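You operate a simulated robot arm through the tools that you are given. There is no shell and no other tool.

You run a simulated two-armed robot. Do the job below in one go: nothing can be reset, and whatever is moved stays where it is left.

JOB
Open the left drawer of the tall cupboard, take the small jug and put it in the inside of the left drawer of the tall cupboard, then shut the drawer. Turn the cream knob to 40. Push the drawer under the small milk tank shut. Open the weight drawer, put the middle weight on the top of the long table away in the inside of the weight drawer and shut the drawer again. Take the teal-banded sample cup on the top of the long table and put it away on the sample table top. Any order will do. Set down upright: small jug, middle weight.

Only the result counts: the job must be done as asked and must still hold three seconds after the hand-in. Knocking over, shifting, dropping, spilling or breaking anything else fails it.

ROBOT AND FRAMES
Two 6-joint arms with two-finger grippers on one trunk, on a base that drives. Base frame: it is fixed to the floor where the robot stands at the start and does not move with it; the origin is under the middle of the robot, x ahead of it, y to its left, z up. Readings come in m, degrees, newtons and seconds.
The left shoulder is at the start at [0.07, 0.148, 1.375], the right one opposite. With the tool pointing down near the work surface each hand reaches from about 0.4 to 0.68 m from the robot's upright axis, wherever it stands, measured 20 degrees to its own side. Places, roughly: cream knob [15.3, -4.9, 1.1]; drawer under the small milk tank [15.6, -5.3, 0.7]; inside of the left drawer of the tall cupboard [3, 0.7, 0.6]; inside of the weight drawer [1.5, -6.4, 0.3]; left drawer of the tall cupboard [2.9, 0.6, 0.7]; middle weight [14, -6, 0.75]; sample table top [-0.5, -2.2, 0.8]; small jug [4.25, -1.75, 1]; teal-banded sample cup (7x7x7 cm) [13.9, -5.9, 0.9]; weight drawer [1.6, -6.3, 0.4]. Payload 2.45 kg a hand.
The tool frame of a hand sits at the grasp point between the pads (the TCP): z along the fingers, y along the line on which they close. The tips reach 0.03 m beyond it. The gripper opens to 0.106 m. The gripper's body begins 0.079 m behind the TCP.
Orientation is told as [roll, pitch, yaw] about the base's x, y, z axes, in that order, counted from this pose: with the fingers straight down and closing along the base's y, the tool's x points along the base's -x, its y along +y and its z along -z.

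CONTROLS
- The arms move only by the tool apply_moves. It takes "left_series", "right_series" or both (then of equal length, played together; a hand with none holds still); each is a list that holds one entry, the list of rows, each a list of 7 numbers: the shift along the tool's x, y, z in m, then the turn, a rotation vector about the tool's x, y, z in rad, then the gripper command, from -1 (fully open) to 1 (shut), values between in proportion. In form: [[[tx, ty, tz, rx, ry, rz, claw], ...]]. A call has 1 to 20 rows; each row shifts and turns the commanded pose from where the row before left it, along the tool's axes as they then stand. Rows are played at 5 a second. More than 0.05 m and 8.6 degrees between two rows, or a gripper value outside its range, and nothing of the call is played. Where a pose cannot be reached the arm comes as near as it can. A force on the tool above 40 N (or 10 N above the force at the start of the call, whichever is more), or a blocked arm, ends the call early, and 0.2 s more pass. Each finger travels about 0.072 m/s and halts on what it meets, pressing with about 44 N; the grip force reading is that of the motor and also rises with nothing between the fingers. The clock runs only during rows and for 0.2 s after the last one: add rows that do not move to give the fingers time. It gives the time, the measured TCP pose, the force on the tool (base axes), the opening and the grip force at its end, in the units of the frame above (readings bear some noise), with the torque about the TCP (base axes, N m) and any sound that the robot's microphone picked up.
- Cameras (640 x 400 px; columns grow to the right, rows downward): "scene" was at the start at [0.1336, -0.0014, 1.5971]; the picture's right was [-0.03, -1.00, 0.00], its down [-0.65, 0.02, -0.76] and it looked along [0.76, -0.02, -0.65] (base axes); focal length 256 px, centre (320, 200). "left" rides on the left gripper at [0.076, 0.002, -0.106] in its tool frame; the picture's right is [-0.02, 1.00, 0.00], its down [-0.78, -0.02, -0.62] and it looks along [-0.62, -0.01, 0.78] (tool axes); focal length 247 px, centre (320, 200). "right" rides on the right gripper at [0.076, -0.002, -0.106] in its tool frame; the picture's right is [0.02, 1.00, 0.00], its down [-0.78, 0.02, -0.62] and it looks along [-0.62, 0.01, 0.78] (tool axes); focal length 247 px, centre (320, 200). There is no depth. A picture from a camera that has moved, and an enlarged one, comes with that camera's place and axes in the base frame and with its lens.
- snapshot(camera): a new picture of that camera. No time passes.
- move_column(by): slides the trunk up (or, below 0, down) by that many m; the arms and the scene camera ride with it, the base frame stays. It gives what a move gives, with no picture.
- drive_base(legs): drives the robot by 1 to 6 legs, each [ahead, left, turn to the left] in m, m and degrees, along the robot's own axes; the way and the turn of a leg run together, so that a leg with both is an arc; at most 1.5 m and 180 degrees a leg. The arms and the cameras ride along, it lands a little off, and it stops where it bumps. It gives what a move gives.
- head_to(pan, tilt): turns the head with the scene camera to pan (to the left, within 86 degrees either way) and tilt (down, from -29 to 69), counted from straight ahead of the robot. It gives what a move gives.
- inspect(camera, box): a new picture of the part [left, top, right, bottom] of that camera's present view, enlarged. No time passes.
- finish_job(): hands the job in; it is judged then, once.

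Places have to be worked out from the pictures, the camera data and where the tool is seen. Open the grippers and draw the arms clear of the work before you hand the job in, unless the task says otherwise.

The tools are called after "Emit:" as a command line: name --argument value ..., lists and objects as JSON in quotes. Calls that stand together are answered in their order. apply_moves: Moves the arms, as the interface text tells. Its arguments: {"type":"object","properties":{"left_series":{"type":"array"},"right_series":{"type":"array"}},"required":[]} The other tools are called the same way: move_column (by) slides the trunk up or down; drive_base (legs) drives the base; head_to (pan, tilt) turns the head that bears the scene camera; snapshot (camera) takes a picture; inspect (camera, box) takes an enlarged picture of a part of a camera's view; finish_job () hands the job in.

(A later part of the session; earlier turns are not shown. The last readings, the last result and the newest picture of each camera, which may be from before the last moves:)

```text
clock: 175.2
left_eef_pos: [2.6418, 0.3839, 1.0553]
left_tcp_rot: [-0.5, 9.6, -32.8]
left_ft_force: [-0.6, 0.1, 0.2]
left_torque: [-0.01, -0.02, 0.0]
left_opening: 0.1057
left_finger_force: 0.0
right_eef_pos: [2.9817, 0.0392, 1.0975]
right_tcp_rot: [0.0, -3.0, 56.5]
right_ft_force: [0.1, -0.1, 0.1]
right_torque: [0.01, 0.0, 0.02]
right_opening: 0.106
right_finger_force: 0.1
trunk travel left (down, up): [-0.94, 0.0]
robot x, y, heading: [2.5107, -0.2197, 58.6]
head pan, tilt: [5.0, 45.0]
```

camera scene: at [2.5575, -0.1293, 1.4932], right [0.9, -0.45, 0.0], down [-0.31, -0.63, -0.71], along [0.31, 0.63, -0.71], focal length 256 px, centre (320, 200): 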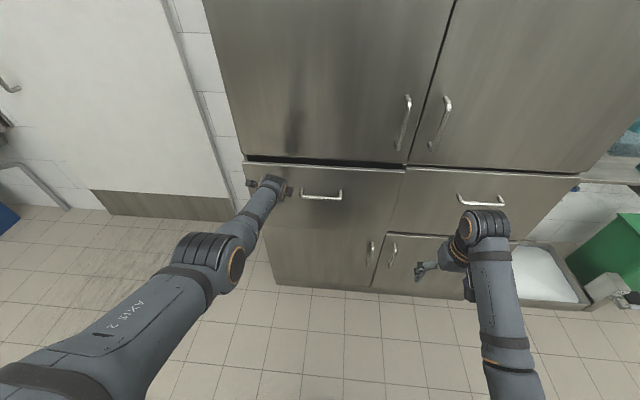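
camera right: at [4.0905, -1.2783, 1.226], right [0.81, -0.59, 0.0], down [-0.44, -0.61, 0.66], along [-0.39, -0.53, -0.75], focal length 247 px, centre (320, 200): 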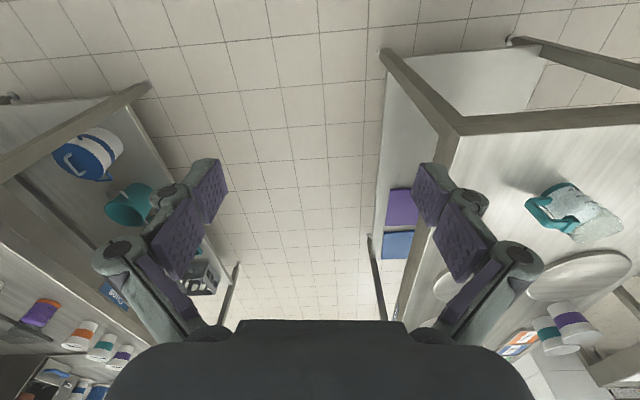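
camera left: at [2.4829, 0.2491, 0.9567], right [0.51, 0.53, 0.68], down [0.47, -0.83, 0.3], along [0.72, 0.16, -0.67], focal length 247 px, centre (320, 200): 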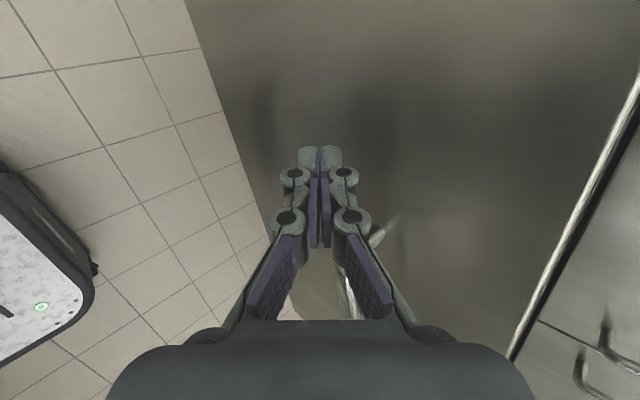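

I straighten both hands to exact down poses (left back to lateral closing) before the long drive.

Emit:
apply_moves --left_series '[[[0, 0, 0, 0, -0.084, 0, -1], [0, 0, 0, 0, -0.084, 0, -1], [0, 0, 0, 0, 0, -0.145, -1], [0, 0, 0, 0, 0, -0.145, -1], [0, 0, 0, 0, 0, -0.145, -1], [0, 0, 0, 0, 0, -0.145, -1], [0, 0, 0, 0, 0, -0.145, -1], [0, 0, 0, 0, 0, -0.145, -1], [0, 0, 0, 0, 0, -0.145, -1], [0, 0, 0, 0, 0, -0.145, -1], [0, 0, 0, 0, 0, -0.145, -1], [0, 0, 0, 0, 0, -0.145, -1], [0, 0, 0, 0, 0, -0.145, -1], [0, 0, 0, 0, 0, 0, -1]]]' --right_series '[[[0, 0, 0, 0, 0.052, 0, -1], [0, 0, 0, 0, 0, -0.037, -1], [0, 0, 0, 0, 0, 0, -1], [0, 0, 0, 0, 0, 0, -1], [0, 0, 0, 0, 0, 0, -1], [0, 0, 0, 0, 0, 0, -1], [0, 0, 0, 0, 0, 0, -1], [0, 0, 0, 0, 0, 0, -1], [0, 0, 0, 0, 0, 0, -1], [0, 0, 0, 0, 0, 0, -1], [0, 0, 0, 0, 0, 0, -1], [0, 0, 0, 0, 0, 0, -1], [0, 0, 0, 0, 0, 0, -1], [0, 0, 0, 0, 0, 0, -1]]]'

Emit:
head_to --pan -86 --tilt 10

Emit:
snapshot --camera "scene"

```text
clock: 178.2
left_eef_pos: [2.6419, 0.3847, 1.0563]
left_tcp_rot: [0.0, 0.5, 58.6]
left_ft_force: [0.1, 0.0, -0.1]
left_torque: [-0.05, 0.02, 0.01]
left_opening: 0.1058
left_finger_force: 0.0
right_eef_pos: [2.9866, 0.0388, 1.0839]
right_tcp_rot: [0.1, -0.1, 58.6]
right_ft_force: [0.7, 0.5, -1.2]
right_torque: [0.01, 0.0, 0.01]
right_opening: 0.1059
right_finger_force: 0.0
right hand out of reach, approached as far as the arm can: row 1
trunk travel left (down, up): [-0.94, 0.0]
robot x, y, heading: [2.5091, -0.2192, 58.8]
head pan, tilt: [5.0, 45.0]
```

```text
clock: 179.9
left_eef_pos: [2.6416, 0.3844, 1.0561]
left_tcp_rot: [0.0, 0.5, 58.5]
left_ft_force: [-0.2, -0.3, 0.5]
left_torque: [-0.01, -0.02, 0.04]
left_opening: 0.106
left_finger_force: 0.0
right_eef_pos: [2.9867, 0.039, 1.0848]
right_tcp_rot: [0.0, 0.0, 58.6]
right_ft_force: [0.6, 0.4, -0.3]
right_torque: [-0.03, 0.05, -0.03]
right_opening: 0.1061
right_finger_force: 0.0
trunk travel left (down, up): [-0.94, 0.0]
robot x, y, heading: [2.5158, -0.2165, 58.9]
head pan, tilt: [-85.9, 10.0]
```

```text
taken
camera scene: at [2.6207, -0.2173, 1.7381], right [-0.46, -0.89, 0.0], down [-0.15, 0.08, -0.98], along [0.88, -0.45, -0.17], focal length 256 px, centre (320, 200)
```

scene: 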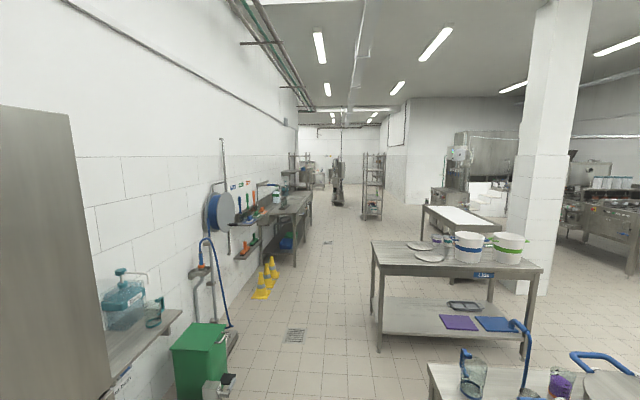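

Both hands are straight down. I turn right into the corridor and drive along it towards the far end, in stages.

Emit:
drive_base --legs '[[0, 0, -90.3], [0.3, 0.12, 0], [1.5, 0, 0], [1.5, 0, 0]]'

Emit:
head_to --pan 0 --tilt 15

Emit:
snapshot --camera "scene"

```text
clock: 199.9
left_eef_pos: [5.9735, -2.0203, 1.0554]
left_tcp_rot: [0.0, 0.4, -34.0]
left_ft_force: [0.0, 0.2, -0.5]
left_torque: [0.02, 0.02, 0.01]
left_opening: 0.1059
left_finger_force: 0.1
right_eef_pos: [5.613, -2.3498, 1.0846]
right_tcp_rot: [0.0, -0.1, -33.9]
right_ft_force: [0.1, 1.2, 0.2]
right_torque: [-0.01, 0.01, -0.01]
right_opening: 0.1058
right_finger_force: 0.1
trunk travel left (down, up): [-0.94, 0.0]
robot x, y, heading: [5.3787, -1.8651, -33.6]
head pan, tilt: [-85.9, 10.0]
```

```text
clock: 201.5
left_eef_pos: [5.975, -2.0207, 1.0555]
left_tcp_rot: [0.0, 0.5, -34.1]
left_ft_force: [0.5, -0.3, 0.1]
left_torque: [0.0, -0.01, -0.01]
left_opening: 0.1058
left_finger_force: 0.0
right_eef_pos: [5.6136, -2.3513, 1.0844]
right_tcp_rot: [-0.1, 0.0, -33.9]
right_ft_force: [-0.3, 0.1, 0.4]
right_torque: [0.0, -0.01, -0.01]
right_opening: 0.1061
right_finger_force: 0.2
trunk travel left (down, up): [-0.94, 0.0]
robot x, y, heading: [5.3747, -1.8702, -33.6]
head pan, tilt: [0.0, 15.0]
```

```text
taken
camera scene: at [5.4956, -1.9451, 1.73], right [-0.56, -0.83, 0.0], down [-0.22, 0.14, -0.97], along [0.8, -0.54, -0.26], focal length 256 px, centre (320, 200)
```

scene: 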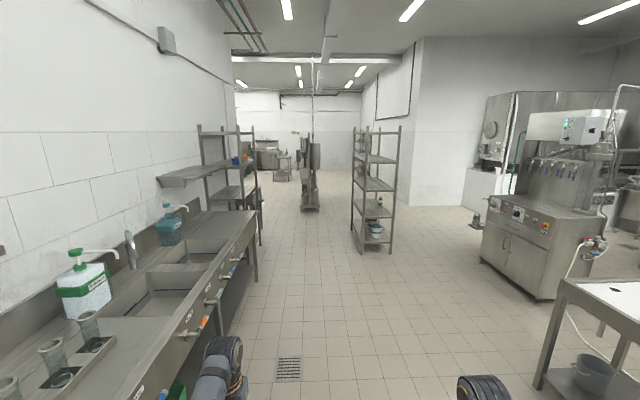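

The corridor is free; a rack stands to the right at ~3.5 m and a machine in the middle at ~5.5 m. I correct the heading and drive on 3 m.

Emit:
drive_base --legs '[[0, 0, 2.2], [1.5, 0, 0], [1.3, 0, 0]]'

Emit:
snapshot --camera "scene"

```text
clock: 215.4
left_eef_pos: [8.3674, -3.4548, 1.0553]
left_tcp_rot: [0.0, 0.4, -31.6]
left_ft_force: [0.2, 1.0, 0.2]
left_torque: [-0.02, 0.0, -0.03]
left_opening: 0.1061
left_finger_force: 0.0
right_eef_pos: [8.0226, -3.7994, 1.0851]
right_tcp_rot: [-0.1, -0.2, -31.4]
right_ft_force: [-0.9, 0.3, 0.0]
right_torque: [-0.03, -0.04, 0.0]
right_opening: 0.1058
right_finger_force: 0.1
trunk travel left (down, up): [-0.94, 0.0]
robot x, y, heading: [7.7669, -3.3243, -31.3]
head pan, tilt: [0.0, 15.0]
```

```text
taken
camera scene: at [7.8867, -3.4, 1.7301], right [-0.52, -0.85, 0.0], down [-0.22, 0.13, -0.97], along [0.82, -0.5, -0.26], focal length 256 px, centre (320, 200)
```

scene: 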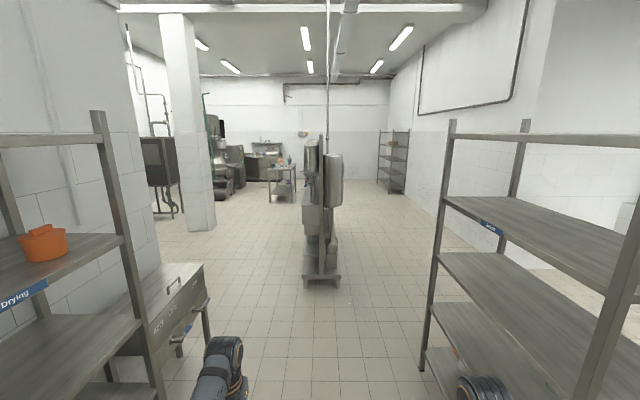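

The area widens to the left behind a wall end; a machine stands mid-way at v'≈1.2. I drive past it on its left side.

Emit:
drive_base --legs '[[1.45, 0.2, 0], [0.5, 0.45, 0], [0.7, 0.25, 0]]'

Emit:
snapshot --camera "scene"

```text
clock: 229.8
left_eef_pos: [11.1299, -4.0645, 1.0574]
left_tcp_rot: [-0.1, 0.3, -30.9]
left_ft_force: [0.3, -0.4, 0.4]
left_torque: [0.01, 0.01, 0.0]
left_opening: 0.1062
left_finger_force: 0.0
right_eef_pos: [10.7882, -4.4145, 1.0849]
right_tcp_rot: [0.0, -0.1, -30.7]
right_ft_force: [-0.8, -0.3, 0.1]
right_torque: [-0.01, 0.0, -0.01]
right_opening: 0.106
right_finger_force: 0.1
trunk travel left (down, up): [-0.94, 0.0]
robot x, y, heading: [10.5291, -3.9444, -30.8]
head pan, tilt: [0.0, 15.0]
```

```text
taken
camera scene: at [10.6466, -4.0155, 1.7302], right [-0.51, -0.86, 0.0], down [-0.22, 0.13, -0.97], along [0.83, -0.49, -0.26], focal length 256 px, centre (320, 200)
```

scene: 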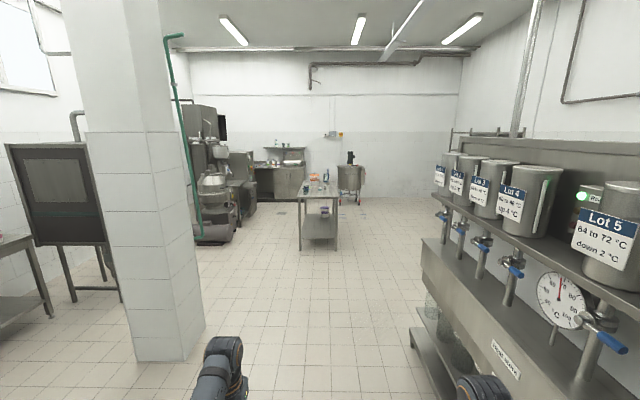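

The long table is straight ahead (near end at u'≈14.7). I approach it to about 1.3 m.

Emit:
drive_base --legs '[[1.3, 0.08, 0], [1.0, 0, -0.6]]'

Emit:
head_to --pan 0 --tilt 25

Emit:
snapshot --camera "scene"

Emit:
inspect --camera "scene" --box '[250, 120, 410, 220]'

```text
clock: 241.1
left_eef_pos: [13.155, -5.1474, 1.0557]
left_tcp_rot: [0.1, 0.4, -30.8]
left_ft_force: [0.1, -0.7, -0.1]
left_torque: [-0.04, 0.0, 0.05]
left_opening: 0.1062
left_finger_force: 0.2
right_eef_pos: [12.8145, -5.4967, 1.0857]
right_tcp_rot: [0.0, -0.1, -30.6]
right_ft_force: [0.2, -0.2, -0.4]
right_torque: [0.01, -0.02, 0.0]
right_opening: 0.1059
right_finger_force: 0.0
trunk travel left (down, up): [-0.94, 0.0]
robot x, y, heading: [12.5501, -5.0276, -30.7]
head pan, tilt: [0.0, 15.0]
```

```text
clock: 241.8
left_eef_pos: [13.1572, -5.1466, 1.0563]
left_tcp_rot: [0.1, 0.5, -30.9]
left_ft_force: [-1.1, -1.0, -0.4]
left_torque: [0.02, -0.02, 0.04]
left_opening: 0.1062
left_finger_force: 0.1
right_eef_pos: [12.8148, -5.498, 1.0844]
right_tcp_rot: [0.1, -0.1, -30.6]
right_ft_force: [0.1, -0.4, -0.7]
right_torque: [-0.01, -0.02, 0.03]
right_opening: 0.1059
right_finger_force: 0.1
trunk travel left (down, up): [-0.94, 0.0]
robot x, y, heading: [12.5525, -5.0285, -30.4]
head pan, tilt: [0.0, 25.0]
```

```text
taken
camera scene: at [12.6728, -5.0985, 1.7138], right [-0.51, -0.86, 0.0], down [-0.36, 0.21, -0.91], along [0.78, -0.46, -0.42], focal length 256 px, centre (320, 200)
```

scene: 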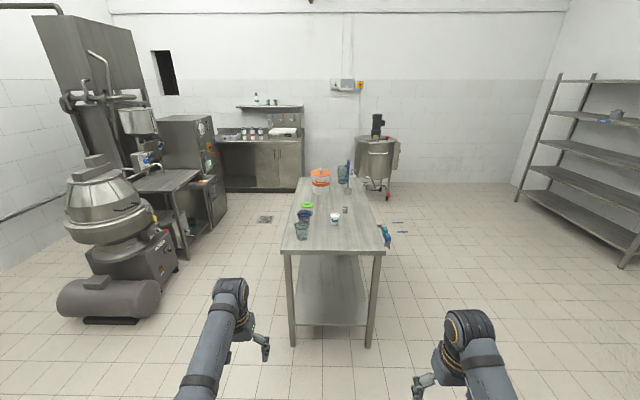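

```text
4.00 times, centred on (330, 170) of scene
camera zoom: at [12.6728, -5.0985, 1.7138], right [-0.51, -0.86, 0.0], down [-0.36, 0.21, -0.91], along [0.78, -0.46, -0.42], focal length 1024 px, centre (280, 320)
```

zoom: 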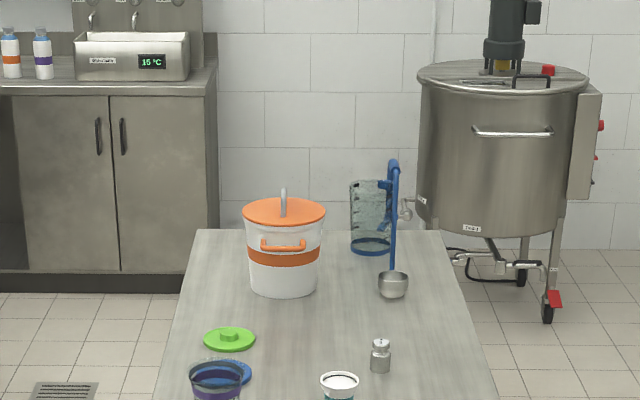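

The table bears cups, lids, a bucket, a ladle and a small steel weight. I zoom into the near half.

Emit:
inspect --camera "scene" --box '[280, 190, 400, 265]'

Emit:
inspect --camera "scene" --box '[40, 60, 260, 260]'

```text
5.33 times, centred on (340, 228) of scene
camera zoom: at [12.6728, -5.0985, 1.7138], right [-0.51, -0.86, 0.0], down [-0.36, 0.21, -0.91], along [0.78, -0.46, -0.42], focal length 1365 px, centre (213, 53)
```

zoom: 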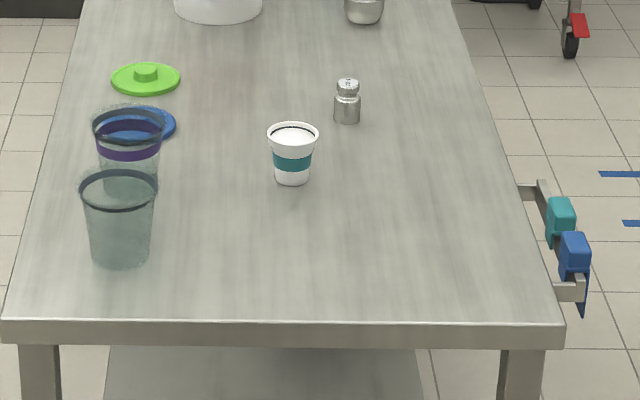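

```text
2.00 times, centred on (150, 160) of scene
camera zoom: at [12.6728, -5.0985, 1.7138], right [-0.51, -0.86, 0.0], down [-0.36, 0.21, -0.91], along [0.78, -0.46, -0.42], focal length 512 px, centre (660, 280)
```

zoom: 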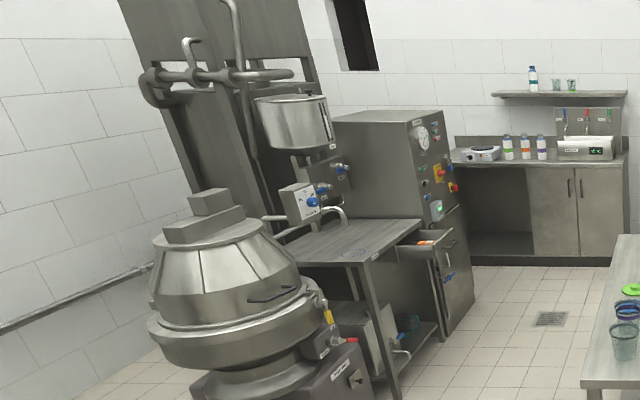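

The knob and the open drawer are by the separator on the left (panel near (15.3,-4.9)). I drive between the separator and the long table to view them from the side.

Emit:
drive_base --legs '[[0.7, 0.72, -1.0], [0.5, 0, 0]]'

Emit:
head_to --pan 40 --tilt 20

Emit:
snapshot --camera "scene"

Emit:
head_to --pan 0 --tilt 30

Emit:
snapshot --camera "scene"

```text
clock: 249.6
left_eef_pos: [14.5587, -5.173, 1.0563]
left_tcp_rot: [0.0, 0.4, -32.2]
left_ft_force: [-0.6, 0.4, 0.0]
left_torque: [0.01, 0.02, -0.02]
left_opening: 0.106
left_finger_force: 0.1
right_eef_pos: [14.2091, -5.514, 1.0854]
right_tcp_rot: [-0.1, -0.1, -32.1]
right_ft_force: [0.2, 0.2, 0.3]
right_torque: [-0.04, 0.03, -0.05]
right_opening: 0.1061
right_finger_force: 0.0
trunk travel left (down, up): [-0.94, 0.0]
robot x, y, heading: [13.9608, -5.0417, -31.8]
head pan, tilt: [0.0, 25.0]
```

```text
clock: 250.7
left_eef_pos: [14.5595, -5.1735, 1.0546]
left_tcp_rot: [0.0, 0.4, -32.2]
left_ft_force: [0.4, 0.1, -0.3]
left_torque: [-0.01, 0.02, -0.02]
left_opening: 0.1059
left_finger_force: 0.1
right_eef_pos: [14.2097, -5.515, 1.084]
right_tcp_rot: [0.0, 0.0, -32.1]
right_ft_force: [0.5, -0.3, -0.1]
right_torque: [0.0, 0.03, 0.01]
right_opening: 0.1058
right_finger_force: 0.0
trunk travel left (down, up): [-0.94, 0.0]
robot x, y, heading: [13.9603, -5.0376, -32.3]
head pan, tilt: [40.0, 20.0]
```

```text
taken
camera scene: at [14.0916, -5.051, 1.7219], right [0.14, -0.99, 0.0], down [-0.34, -0.05, -0.94], along [0.93, 0.13, -0.34], focal length 256 px, centre (320, 200)
```

scene: 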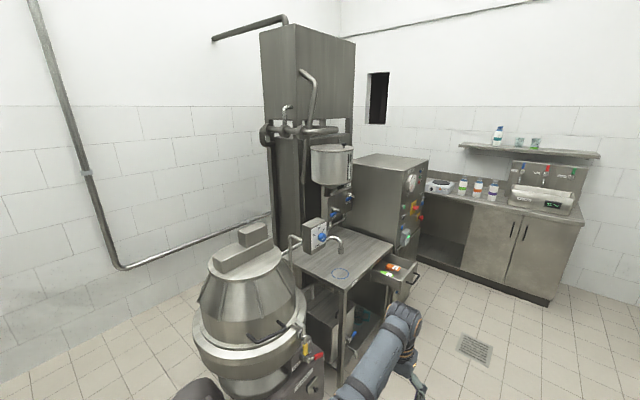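

```text
clock: 251.8
left_eef_pos: [14.5593, -5.1728, 1.0551]
left_tcp_rot: [-0.1, 0.6, -32.1]
left_ft_force: [-0.1, 0.9, 0.3]
left_torque: [-0.03, 0.02, 0.0]
left_opening: 0.1062
left_finger_force: 0.1
right_eef_pos: [14.2099, -5.5148, 1.0851]
right_tcp_rot: [0.1, 0.0, -32.0]
right_ft_force: [-0.4, 0.3, 0.5]
right_torque: [-0.01, -0.01, -0.02]
right_opening: 0.1059
right_finger_force: 0.1
trunk travel left (down, up): [-0.94, 0.0]
robot x, y, heading: [13.957, -5.0418, -32.0]
head pan, tilt: [0.0, 30.0]
```

```text
taken
camera scene: at [14.0766, -5.1118, 1.7058], right [-0.53, -0.85, 0.0], down [-0.42, 0.26, -0.87], along [0.73, -0.46, -0.5], focal length 256 px, centre (320, 200)
```

scene: 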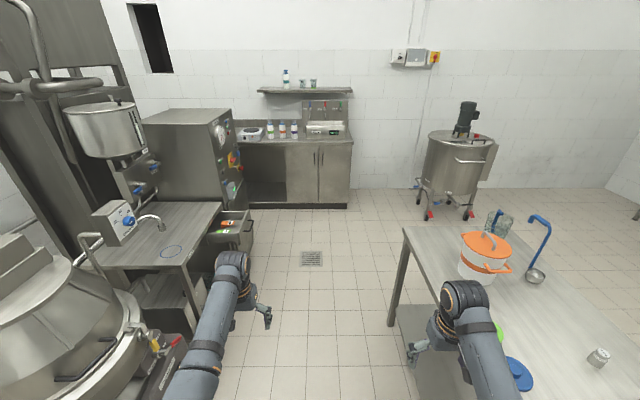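

I zoom on the knob panel and the drawer from the earlier angle (pan 40).

Emit:
head_to --pan 35 --tilt 25

Emit:
inspect --camera "scene" --box '[280, 170, 440, 300]'

Emit:
inspect --camera "scene" --box '[310, 195, 370, 235]'

```text
clock: 252.8
left_eef_pos: [14.5586, -5.1728, 1.056]
left_tcp_rot: [0.0, 0.5, -32.3]
left_ft_force: [0.8, 0.3, -0.1]
left_torque: [0.02, 0.01, 0.02]
left_opening: 0.1057
left_finger_force: 0.1
right_eef_pos: [14.2106, -5.5151, 1.085]
right_tcp_rot: [-0.1, -0.1, -32.0]
right_ft_force: [0.3, -0.7, -0.7]
right_torque: [0.05, 0.01, 0.0]
right_opening: 0.1059
right_finger_force: 0.1
trunk travel left (down, up): [-0.94, 0.0]
robot x, y, heading: [13.9582, -5.0366, -32.2]
head pan, tilt: [35.0, 25.0]
```

```text
3.08 times, centred on (360, 235) of scene
camera zoom: at [14.0917, -5.0593, 1.7138], right [0.05, -1.0, 0.0], down [-0.42, -0.02, -0.91], along [0.91, 0.05, -0.42], focal length 788 px, centre (197, 92)
```

zoom: 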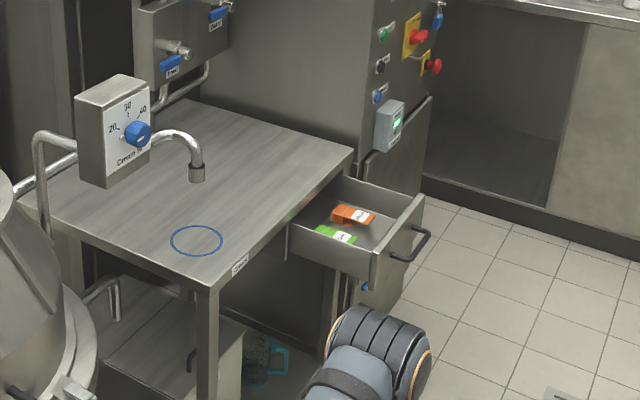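

```text
10.00 times, centred on (340, 215) of scene
camera zoom: at [14.0917, -5.0593, 1.7138], right [0.05, -1.0, 0.0], down [-0.42, -0.02, -0.91], along [0.91, 0.05, -0.42], focal length 2559 px, centre (120, 50)
```

zoom: 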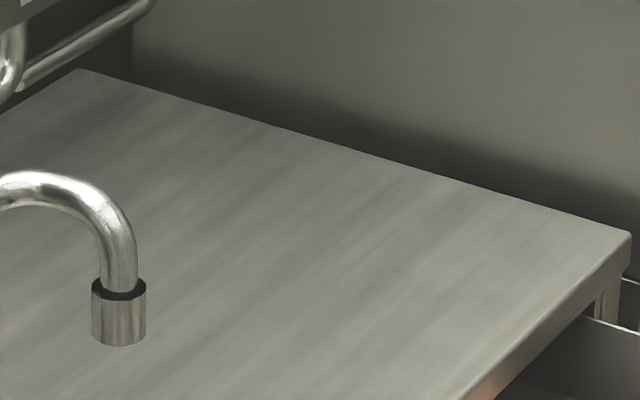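

The panel shows "20-30-40 Cream %" with a blue knob, facing -v'. I zoom in on it to read the pointer.

Emit:
inspect --camera "scene" --box '[300, 195, 360, 240]'

Emit:
snapshot --camera "scene"

```text
8.89 times, centred on (330, 218) of scene
camera zoom: at [14.0917, -5.0593, 1.7138], right [0.05, -1.0, 0.0], down [-0.42, -0.02, -0.91], along [0.91, 0.05, -0.42], focal length 2275 px, centre (231, 44)
```

zoom: 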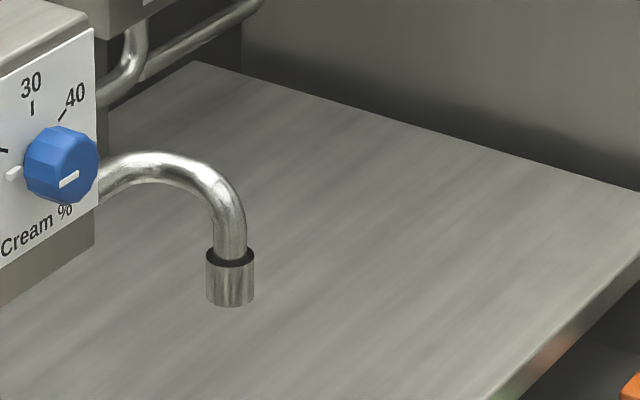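

```text
taken
camera scene: at [14.0917, -5.0593, 1.7138], right [0.05, -1.0, 0.0], down [-0.42, -0.02, -0.91], along [0.91, 0.05, -0.42], focal length 256 px, centre (320, 200)
```

scene: 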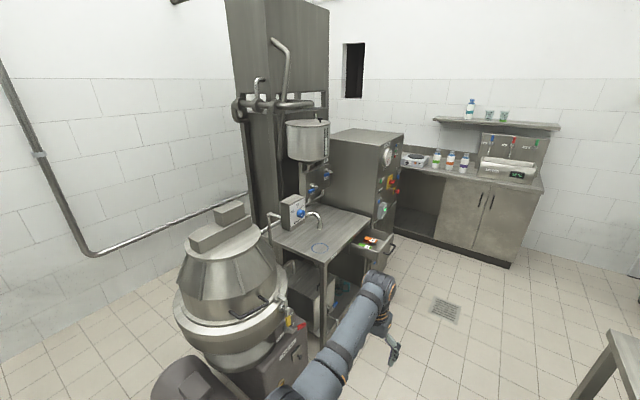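

The knob (blue) sits at about (15.25,-4.9,1.1) and the open drawer's front at about (15.49,-5.43,0.72); both face -v'. I retract the left hand slightly, turn left here where it's clear, then strafe right.

Emit:
apply_moves --left_series '[[[0.03, 0, 0, 0, 0, 0, -1], [0.03, 0, 0, 0, 0, 0, -1], [0.03, 0, 0, 0, 0, 0, -1], [0, 0, 0, 0, 0, 0, -1]]]'

Emit:
drive_base --legs '[[0, -0.1, 0], [0, 0, 90.4]]'

Emit:
head_to --pan -50 --tilt 30

Emit:
snapshot --camera "scene"

```text
clock: 253.8
left_eef_pos: [14.4831, -5.1241, 1.0553]
left_tcp_rot: [0.0, 0.5, -32.2]
left_ft_force: [0.3, 0.8, 0.3]
left_torque: [0.03, 0.01, 0.02]
left_opening: 0.1061
left_finger_force: 0.1
right_eef_pos: [14.2105, -5.5147, 1.0838]
right_tcp_rot: [0.0, -0.1, -32.0]
right_ft_force: [-0.3, 0.0, 0.0]
right_torque: [-0.01, 0.01, -0.02]
right_opening: 0.1059
right_finger_force: 0.1
trunk travel left (down, up): [-0.94, 0.0]
robot x, y, heading: [13.9571, -5.0379, -32.3]
head pan, tilt: [35.0, 25.0]
```

```text
clock: 258.8
left_eef_pos: [13.9743, -4.5959, 1.0566]
left_tcp_rot: [0.0, 0.4, 59.7]
left_ft_force: [0.0, -0.3, -0.4]
left_torque: [0.02, 0.0, 0.01]
left_opening: 0.106
left_finger_force: 0.1
right_eef_pos: [14.3735, -4.857, 1.0848]
right_tcp_rot: [0.0, -0.1, 59.9]
right_ft_force: [-0.5, 0.6, 0.3]
right_torque: [0.0, -0.02, 0.04]
right_opening: 0.1061
right_finger_force: 0.1
trunk travel left (down, up): [-0.94, 0.0]
robot x, y, heading: [13.903, -5.1259, 59.5]
head pan, tilt: [35.0, 25.0]
```

```text
clock: 260.4
left_eef_pos: [13.9742, -4.5963, 1.057]
left_tcp_rot: [-0.1, 0.6, 59.6]
left_ft_force: [-0.3, -0.8, 0.0]
left_torque: [-0.03, 0.0, -0.01]
left_opening: 0.1058
left_finger_force: 0.1
right_eef_pos: [14.3729, -4.8557, 1.0841]
right_tcp_rot: [0.0, -0.2, 59.8]
right_ft_force: [0.0, -0.7, 0.3]
right_torque: [0.01, 0.01, -0.05]
right_opening: 0.1059
right_finger_force: 0.0
trunk travel left (down, up): [-0.94, 0.0]
robot x, y, heading: [13.9052, -5.1236, 59.9]
head pan, tilt: [-50.0, 30.0]
```

```text
taken
camera scene: at [14.0183, -5.0635, 1.7058], right [0.17, -0.99, 0.0], down [-0.49, -0.09, -0.87], along [0.85, 0.15, -0.5], focal length 256 px, centre (320, 200)
```

scene: 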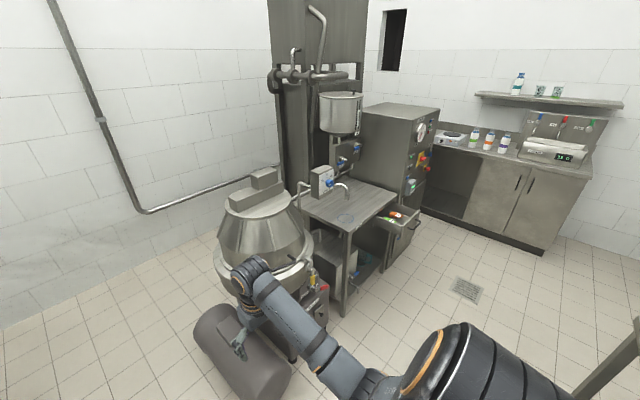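

Clear of the separator. I strafe right along the machine while correcting the heading.

Emit:
drive_base --legs '[[0, 0, -1.3], [0, -0.95, 0]]'

Emit:
head_to --pan 0 --tilt 35

Emit:
snapshot --camera "scene"

```text
clock: 265.7
left_eef_pos: [14.7921, -5.0956, 1.0563]
left_tcp_rot: [0.1, 0.6, 57.4]
left_ft_force: [0.0, -0.2, 0.7]
left_torque: [0.02, 0.0, 0.01]
left_opening: 0.106
left_finger_force: 0.0
right_eef_pos: [15.1817, -5.3716, 1.0856]
right_tcp_rot: [0.0, 0.0, 57.6]
right_ft_force: [0.7, 0.8, 0.1]
right_torque: [0.0, -0.01, 0.01]
right_opening: 0.1059
right_finger_force: 0.0
trunk travel left (down, up): [-0.94, 0.0]
robot x, y, heading: [14.7026, -5.6161, 57.6]
head pan, tilt: [-50.0, 30.0]
```

```text
clock: 266.9
left_eef_pos: [14.7923, -5.0948, 1.0557]
left_tcp_rot: [0.0, 0.5, 57.4]
left_ft_force: [-0.1, 0.1, -0.2]
left_torque: [-0.01, 0.0, 0.02]
left_opening: 0.106
left_finger_force: 0.1
right_eef_pos: [15.1826, -5.3712, 1.0838]
right_tcp_rot: [0.1, -0.1, 57.6]
right_ft_force: [-0.4, -0.3, 0.2]
right_torque: [0.05, -0.02, 0.0]
right_opening: 0.1062
right_finger_force: 0.1
trunk travel left (down, up): [-0.94, 0.0]
robot x, y, heading: [14.7022, -5.6206, 57.5]
head pan, tilt: [0.0, 35.0]
```

```text
taken
camera scene: at [14.776, -5.5027, 1.698], right [0.84, -0.54, 0.0], down [-0.31, -0.48, -0.82], along [0.44, 0.69, -0.57], focal length 256 px, centre (320, 200)
```

scene: 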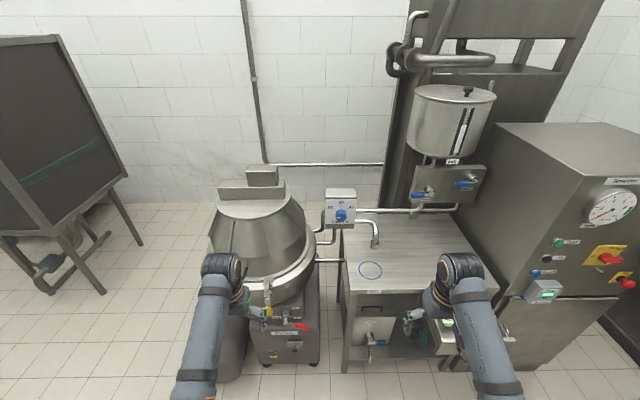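

The panel with the knob is straight ahead. I zoom in on it and on the drawer.

Emit:
inspect --camera "scene" --box '[310, 175, 390, 240]'

Emit:
inspect --camera "scene" --box '[340, 240, 520, 380]'

```text
6.15 times, centred on (350, 208) of scene
camera zoom: at [14.776, -5.5027, 1.698], right [0.84, -0.54, 0.0], down [-0.31, -0.48, -0.82], along [0.44, 0.69, -0.57], focal length 1575 px, centre (135, 154)
```

zoom: 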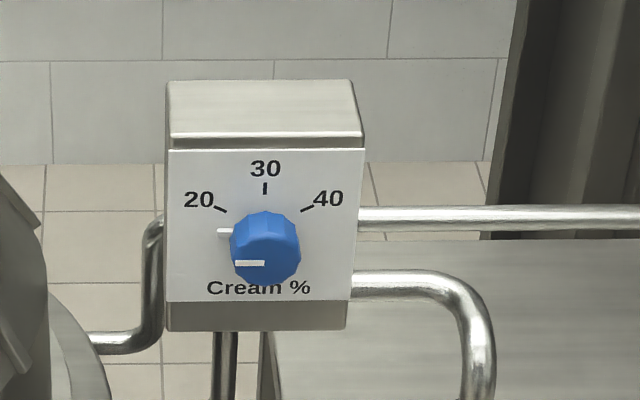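

```text
2.86 times, centred on (430, 310) of scene
camera zoom: at [14.776, -5.5027, 1.698], right [0.84, -0.54, 0.0], down [-0.31, -0.48, -0.82], along [0.44, 0.69, -0.57], focal length 731 px, centre (6, -114)
```

zoom: 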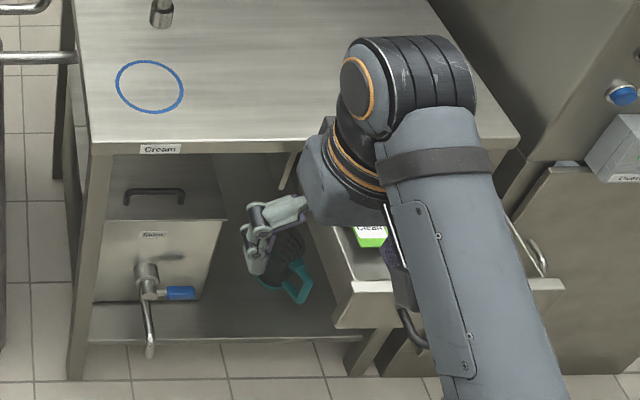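

The knob points left (9 o'clock); ticks: 20 at about -60°, 30 on top, 40 at about +60°, so it needs ≈150° clockwise. Knob face is about (15.258,-4.897,1.09). I shift right so the left hand lines up with the knob.

Emit:
drive_base --legs '[[0, -0.27, 0.9]]'

Emit:
snapshot --camera "scene"

Emit:
inspect --camera "scene" --box '[220, 160, 380, 270]'

```text
clock: 268.8
left_eef_pos: [15.0165, -5.2391, 1.0561]
left_tcp_rot: [-0.1, 0.5, 58.3]
left_ft_force: [0.0, -1.2, -0.2]
left_torque: [-0.03, 0.02, 0.01]
left_opening: 0.1058
left_finger_force: 0.0
right_eef_pos: [15.4095, -5.5071, 1.0851]
right_tcp_rot: [-0.1, -0.1, 58.4]
right_ft_force: [-0.9, 0.7, 0.2]
right_torque: [-0.01, 0.02, -0.01]
right_opening: 0.1062
right_finger_force: 0.2
trunk travel left (down, up): [-0.94, 0.0]
robot x, y, heading: [14.9372, -5.7653, 58.6]
head pan, tilt: [0.0, 35.0]
```

```text
taken
camera scene: at [15.0039, -5.6448, 1.698], right [0.85, -0.52, 0.0], down [-0.3, -0.49, -0.82], along [0.43, 0.7, -0.57], focal length 256 px, centre (320, 200)
```

scene: 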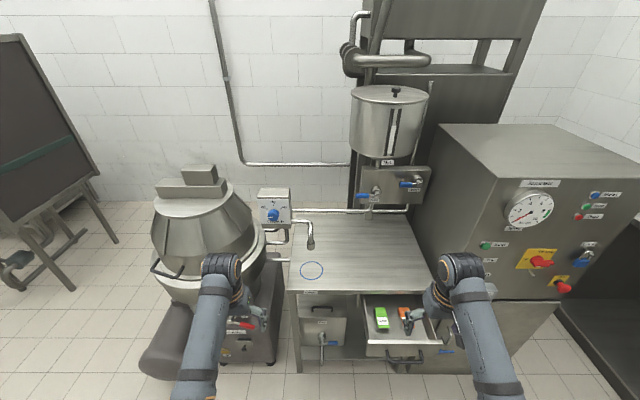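

```text
3.64 times, centred on (300, 215) of scene
camera zoom: at [15.0039, -5.6448, 1.698], right [0.85, -0.52, 0.0], down [-0.3, -0.49, -0.82], along [0.43, 0.7, -0.57], focal length 931 px, centre (393, 146)
```

zoom: 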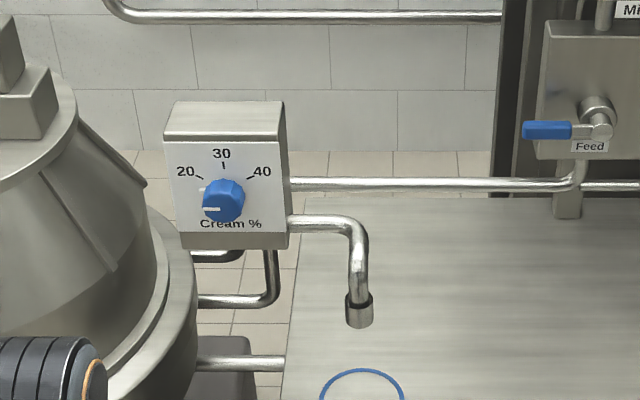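

Two views give the knob face at (15.250,-4.906,1.097), 0.90 m ahead of me. I extend the left hand, pitch it horizontal, then roll it -45° so the fingers avoid the pointer.

Emit:
apply_moves --left_series '[[[-0.04, 0, -0.015, 0, 0, 0, -1], [-0.04, 0, -0.015, 0, 0, 0, -1], [-0.05, 0, -0.01, 0, 0, 0, -1], [-0.03, 0, 0, 0, 0, 0, -1], [0, 0, 0, 0, -0.1428, 0, -1], [0, 0, 0, 0, -0.1428, 0, -1], [0, 0, 0, 0, -0.1428, 0, -1], [0, 0, 0, 0, -0.1428, 0, -1], [0, 0, 0, 0, -0.1428, 0, -1], [0, 0, 0, 0, -0.1428, 0, -1], [0, 0, 0, 0, -0.1428, 0, -1], [0, 0, 0, 0, -0.1428, 0, -1], [0, 0, 0, 0, -0.1428, 0, -1], [0, 0, 0, 0, -0.1428, 0, -1], [0, 0, 0, 0, -0.1428, 0, -1], [0, 0, 0, 0, 0, 0, -1]]]'

Emit:
snapshot --camera "scene"

Emit:
snapshot --camera "left"

```text
refused: row 3 steps farther than a row can; nothing moved
```

```text
taken
camera scene: at [15.0039, -5.6448, 1.698], right [0.85, -0.52, 0.0], down [-0.3, -0.49, -0.82], along [0.43, 0.7, -0.57], focal length 256 px, centre (320, 200)
```

scene: 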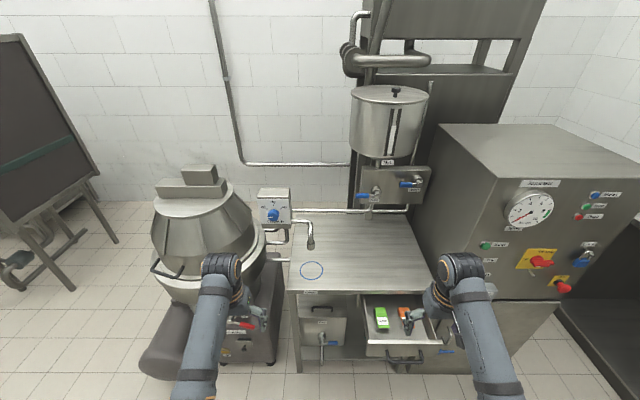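

```text
taken
camera left: at [14.9733, -5.3021, 1.1635], right [-0.84, 0.54, 0.0], down [0.43, 0.66, 0.61], along [0.34, 0.52, -0.79], focal length 247 px, centre (320, 200)
```

left: 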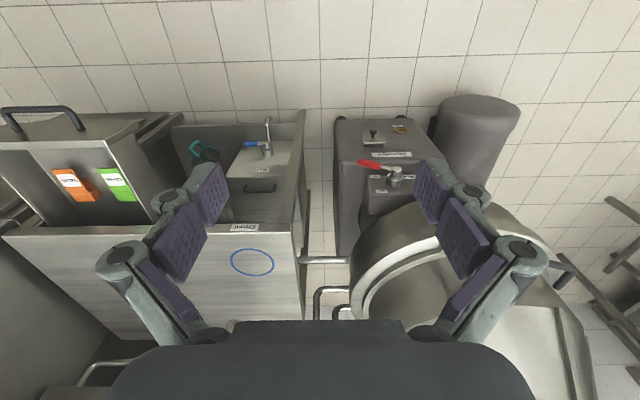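

One row was too long; I resend with smaller steps.

Emit:
apply_moves --left_series '[[[-0.035, 0, -0.01, 0, 0, 0, -1], [-0.035, 0, -0.01, 0, 0, 0, -1], [-0.035, 0, -0.01, 0, 0, 0, -1], [-0.035, 0, -0.01, 0, 0, 0, -1], [0, 0, 0, 0, -0.1428, 0, -1], [0, 0, 0, 0, -0.1428, 0, -1], [0, 0, 0, 0, -0.1428, 0, -1], [0, 0, 0, 0, -0.1428, 0, -1], [0, 0, 0, 0, -0.1428, 0, -1], [0, 0, 0, 0, -0.1428, 0, -1], [0, 0, 0, 0, -0.1428, 0, -1], [0, 0, 0, 0, -0.1428, 0, -1], [0, 0, 0, 0, -0.1428, 0, -1], [0, 0, 0, 0, -0.1428, 0, -1], [0, 0, 0, 0, -0.1428, 0, -1], [0, 0, 0, 0, 0, 0, -1]]]'

Emit:
snapshot --camera "scene"

Emit:
snapshot --camera "left"

```text
clock: 272.2
left_eef_pos: [15.0903, -5.1192, 1.0963]
left_tcp_rot: [7.1, -89.5, 51.2]
left_ft_force: [-0.4, -0.7, -0.2]
left_torque: [-0.05, 0.01, 0.04]
left_opening: 0.1059
left_finger_force: 0.0
right_eef_pos: [15.4097, -5.5083, 1.0842]
right_tcp_rot: [0.0, -0.2, 58.3]
right_ft_force: [0.6, 1.4, -0.2]
right_torque: [-0.02, 0.0, -0.02]
right_opening: 0.106
right_finger_force: 0.2
trunk travel left (down, up): [-0.94, 0.0]
robot x, y, heading: [14.9391, -5.7655, 58.7]
head pan, tilt: [0.0, 35.0]
```

```text
taken
camera scene: at [15.0063, -5.6463, 1.698], right [0.85, -0.52, 0.0], down [-0.3, -0.49, -0.82], along [0.43, 0.7, -0.57], focal length 256 px, centre (320, 200)
```

scene: 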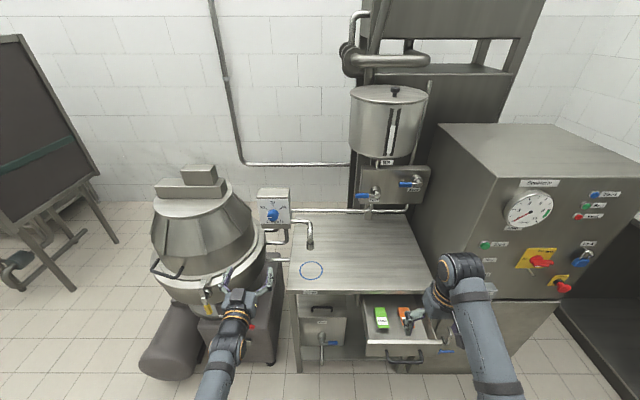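

```text
taken
camera left: at [15.0317, -5.2101, 1.0201], right [-0.85, 0.53, 0.02], down [-0.31, -0.53, 0.79], along [0.43, 0.66, 0.62], focal length 247 px, centre (320, 200)
```

left: 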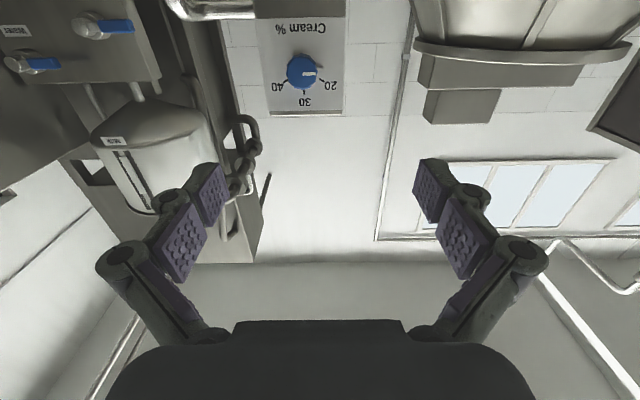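

The left hand is level and its camera sees the panel (upside down), knob ~3 cm to my right of the hand axis. I roll the hand -45°.

Emit:
apply_moves --left_series '[[[0, 0, 0, 0, 0, -0.131, -1], [0, 0, 0, 0, 0, -0.131, -1], [0, 0, 0, 0, 0, -0.131, -1], [0, 0, 0, 0, 0, -0.131, -1], [0, 0, 0, 0, 0, -0.131, -1], [0, 0, 0, 0, 0, -0.13, -1], [0, 0, 0, 0, 0, 0, -1]]]'

Emit:
drive_base --legs '[[0.17, -0.025, 0]]'

Emit:
snapshot --camera "left"

Emit:
snapshot --camera "scene"

```text
clock: 273.8
left_eef_pos: [15.0904, -5.12, 1.0952]
left_tcp_rot: [-89.3, -44.9, 147.8]
left_ft_force: [0.5, 0.5, 0.4]
left_torque: [-0.03, 0.03, 0.01]
left_opening: 0.1057
left_finger_force: 0.0
right_eef_pos: [15.4109, -5.5086, 1.0858]
right_tcp_rot: [0.0, -0.1, 58.4]
right_ft_force: [-0.5, 0.0, 0.2]
right_torque: [0.01, 0.02, 0.05]
right_opening: 0.1059
right_finger_force: 0.1
trunk travel left (down, up): [-0.94, 0.0]
robot x, y, heading: [14.9358, -5.7636, 58.7]
head pan, tilt: [0.0, 35.0]
```

```text
clock: 275.3
left_eef_pos: [15.2002, -4.9896, 1.0976]
left_tcp_rot: [-89.6, -45.0, 147.8]
left_ft_force: [-0.6, 0.0, 0.0]
left_torque: [-0.04, 0.01, 0.02]
left_opening: 0.106
left_finger_force: 0.0
right_eef_pos: [15.5191, -5.3792, 1.0868]
right_tcp_rot: [0.0, -0.2, 58.4]
right_ft_force: [-1.4, -0.5, 0.6]
right_torque: [0.03, -0.03, 0.03]
right_opening: 0.1062
right_finger_force: 0.1
trunk travel left (down, up): [-0.94, 0.0]
robot x, y, heading: [15.0445, -5.6319, 58.7]
head pan, tilt: [0.0, 35.0]
```

```text
taken
camera left: at [15.1874, -5.1082, 1.043], right [-0.62, 0.38, -0.69], down [-0.79, -0.24, 0.57], along [0.05, 0.89, 0.44], focal length 247 px, centre (320, 200)
```

left: 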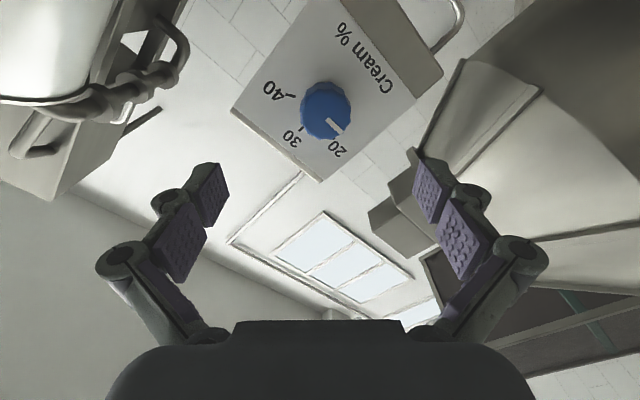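

```text
taken
camera scene: at [15.1137, -5.5168, 1.6985], right [0.85, -0.52, 0.0], down [-0.3, -0.49, -0.82], along [0.43, 0.7, -0.57], focal length 256 px, centre (320, 200)
```

scene: 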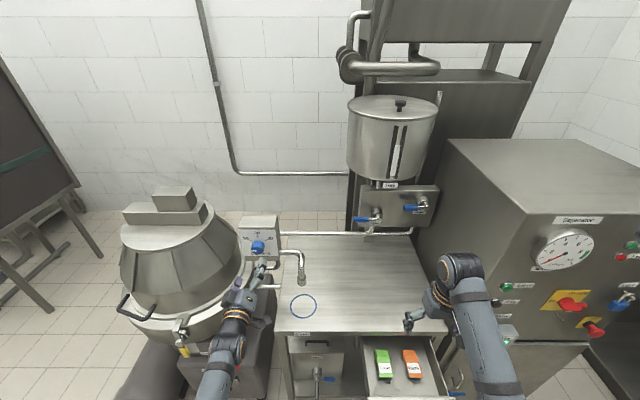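

The knob is nearly on the hand axis: ~0.099 m ahead, ~6 mm low. I correct and move ahead 0.06 m with a reduced opening.

Emit:
apply_moves --left_series '[[[0.0035, 0.006, 0.02, 0, 0, 0, -0.4], [0, 0, 0.02, 0, 0, 0, -0.4], [0, 0, 0.02, 0, 0, 0, -0.4], [0, 0, 0, 0, 0, 0, -0.4]]]'

Emit:
snapshot --camera "left"

Emit:
inspect --camera "scene" --box '[210, 200, 320, 290]'

```text
clock: 276.3
left_eef_pos: [15.2313, -4.9334, 1.0882]
left_tcp_rot: [-89.4, -44.9, 147.7]
left_ft_force: [0.1, -0.5, -0.6]
left_torque: [-0.01, 0.01, -0.02]
left_opening: 0.074
left_finger_force: 0.0
right_eef_pos: [15.5204, -5.3768, 1.0848]
right_tcp_rot: [0.0, 0.0, 58.4]
right_ft_force: [-0.1, -0.4, 0.4]
right_torque: [-0.01, -0.03, 0.04]
right_opening: 0.1061
right_finger_force: 0.0
trunk travel left (down, up): [-0.94, 0.0]
robot x, y, heading: [15.045, -5.629, 58.4]
head pan, tilt: [0.0, 35.0]
```

```text
taken
camera left: at [15.2183, -5.0532, 1.0347], right [-0.62, 0.38, -0.69], down [-0.78, -0.24, 0.57], along [0.05, 0.9, 0.44], focal length 247 px, centre (320, 200)
```

left: 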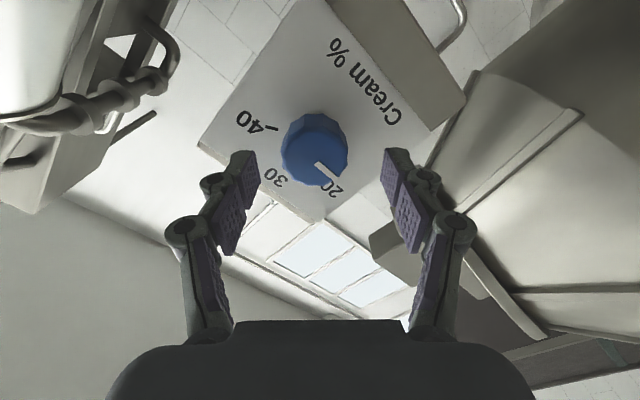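

```text
4.44 times, centred on (265, 245) of scene
camera zoom: at [15.1168, -5.5131, 1.698], right [0.85, -0.52, 0.0], down [-0.3, -0.49, -0.82], along [0.43, 0.7, -0.57], focal length 1138 px, centre (564, 0)
```

zoom: 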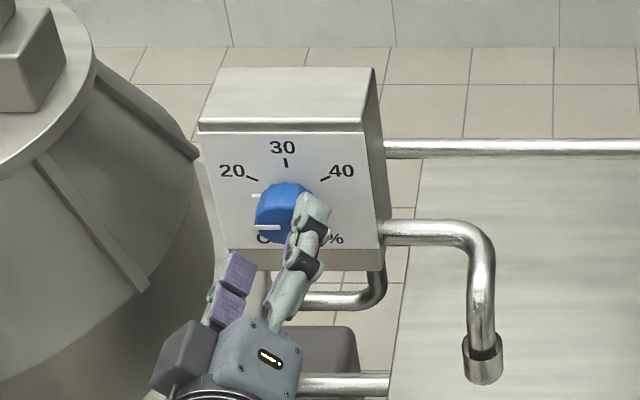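

The knob is centred (about 2-3 mm off). I shift and go ahead another 0.022 m, then look.

Emit:
apply_moves --left_series '[[[0, -0.0025, 0.011, 0, 0, 0, -0.4], [0, 0, 0.011, 0, 0, 0, -0.4], [0, 0, 0, 0, 0, 0, -0.4]]]'

Emit:
snapshot --camera "left"

Emit:
inspect --camera "scene" --box '[220, 200, 310, 270]'

```text
clock: 277.1
left_eef_pos: [15.2435, -4.917, 1.0923]
left_tcp_rot: [-89.4, -45.1, 147.7]
left_ft_force: [-0.3, 0.4, -0.4]
left_torque: [0.01, 0.01, 0.03]
left_opening: 0.0743
left_finger_force: 0.1
right_eef_pos: [15.5192, -5.3764, 1.0852]
right_tcp_rot: [0.0, 0.0, 58.3]
right_ft_force: [0.4, -0.8, 0.4]
right_torque: [0.03, 0.02, -0.01]
right_opening: 0.106
right_finger_force: 0.0
trunk travel left (down, up): [-0.94, 0.0]
robot x, y, heading: [15.0429, -5.6295, 58.3]
head pan, tilt: [0.0, 35.0]
```

```text
taken
camera left: at [15.2312, -5.0364, 1.0372], right [-0.62, 0.38, -0.69], down [-0.79, -0.24, 0.57], along [0.05, 0.9, 0.44], focal length 247 px, centre (320, 200)
```

left: 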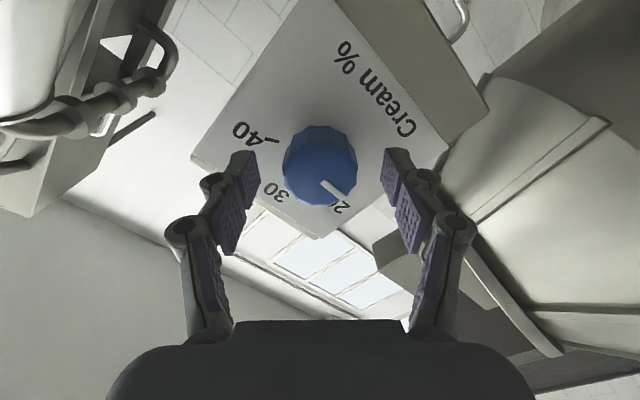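

```text
5.71 times, centred on (265, 235) of scene
camera zoom: at [15.1161, -5.5139, 1.6981], right [0.85, -0.52, 0.0], down [-0.3, -0.49, -0.82], along [0.43, 0.7, -0.57], focal length 1462 px, centre (634, 0)
```

zoom: 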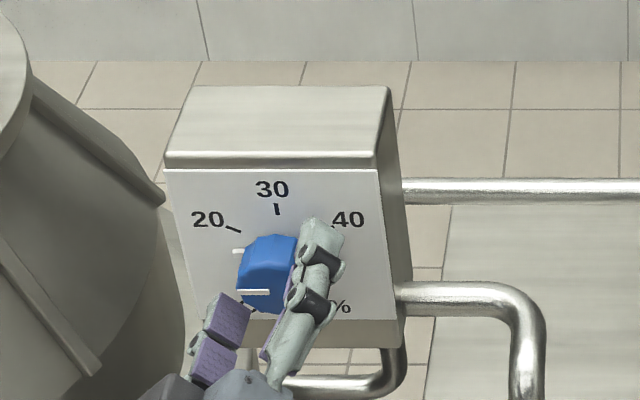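

Knob centred; fingertips are just past its face. I go 10 mm deeper.

Emit:
apply_moves --left_series '[[[0, 0, 0.005, 0, 0, 0, -0.4], [0, 0, 0.005, 0, 0, 0, -0.4], [0, 0, 0, 0, 0, 0, -0.4]]]'

Emit:
snapshot --camera "left"

Emit:
inspect --camera "scene" --box '[220, 200, 310, 270]'

```text
clock: 277.9
left_eef_pos: [15.2497, -4.9079, 1.092]
left_tcp_rot: [-89.2, -45.0, 147.7]
left_ft_force: [-0.7, 0.4, -0.5]
left_torque: [0.02, -0.03, 0.05]
left_opening: 0.0741
left_finger_force: 0.0
right_eef_pos: [15.5207, -5.3759, 1.084]
right_tcp_rot: [0.0, -0.1, 58.4]
right_ft_force: [0.0, 0.3, -0.4]
right_torque: [-0.01, 0.03, 0.01]
right_opening: 0.106
right_finger_force: 0.0
trunk travel left (down, up): [-0.94, 0.0]
robot x, y, heading: [15.0466, -5.635, 58.5]
head pan, tilt: [0.0, 35.0]
```

```text
taken
camera left: at [15.2368, -5.0275, 1.0366], right [-0.62, 0.38, -0.69], down [-0.79, -0.24, 0.57], along [0.05, 0.9, 0.44], focal length 247 px, centre (320, 200)
```

left: 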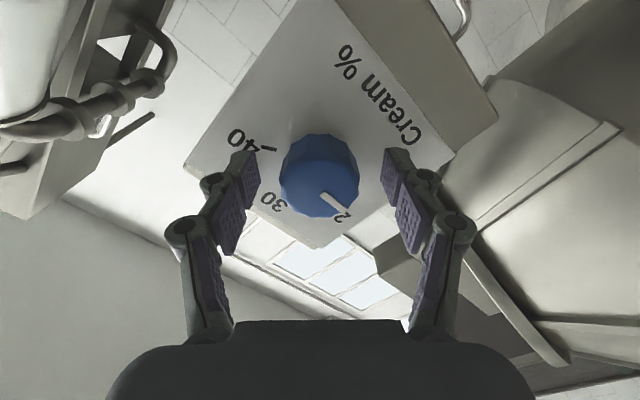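

```text
5.71 times, centred on (265, 235) of scene
camera zoom: at [15.1167, -5.5134, 1.698], right [0.85, -0.52, 0.0], down [-0.3, -0.49, -0.82], along [0.43, 0.7, -0.57], focal length 1462 px, centre (634, 0)
```

zoom: 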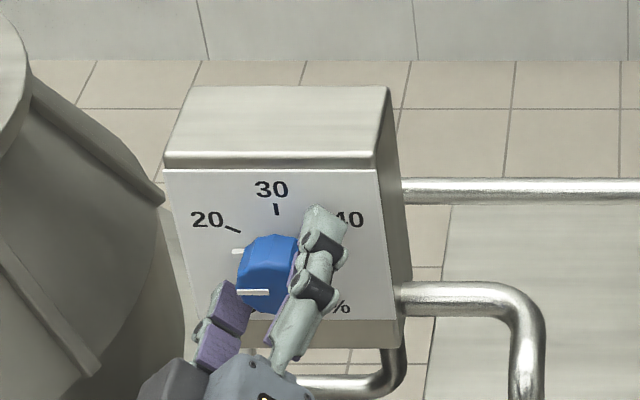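

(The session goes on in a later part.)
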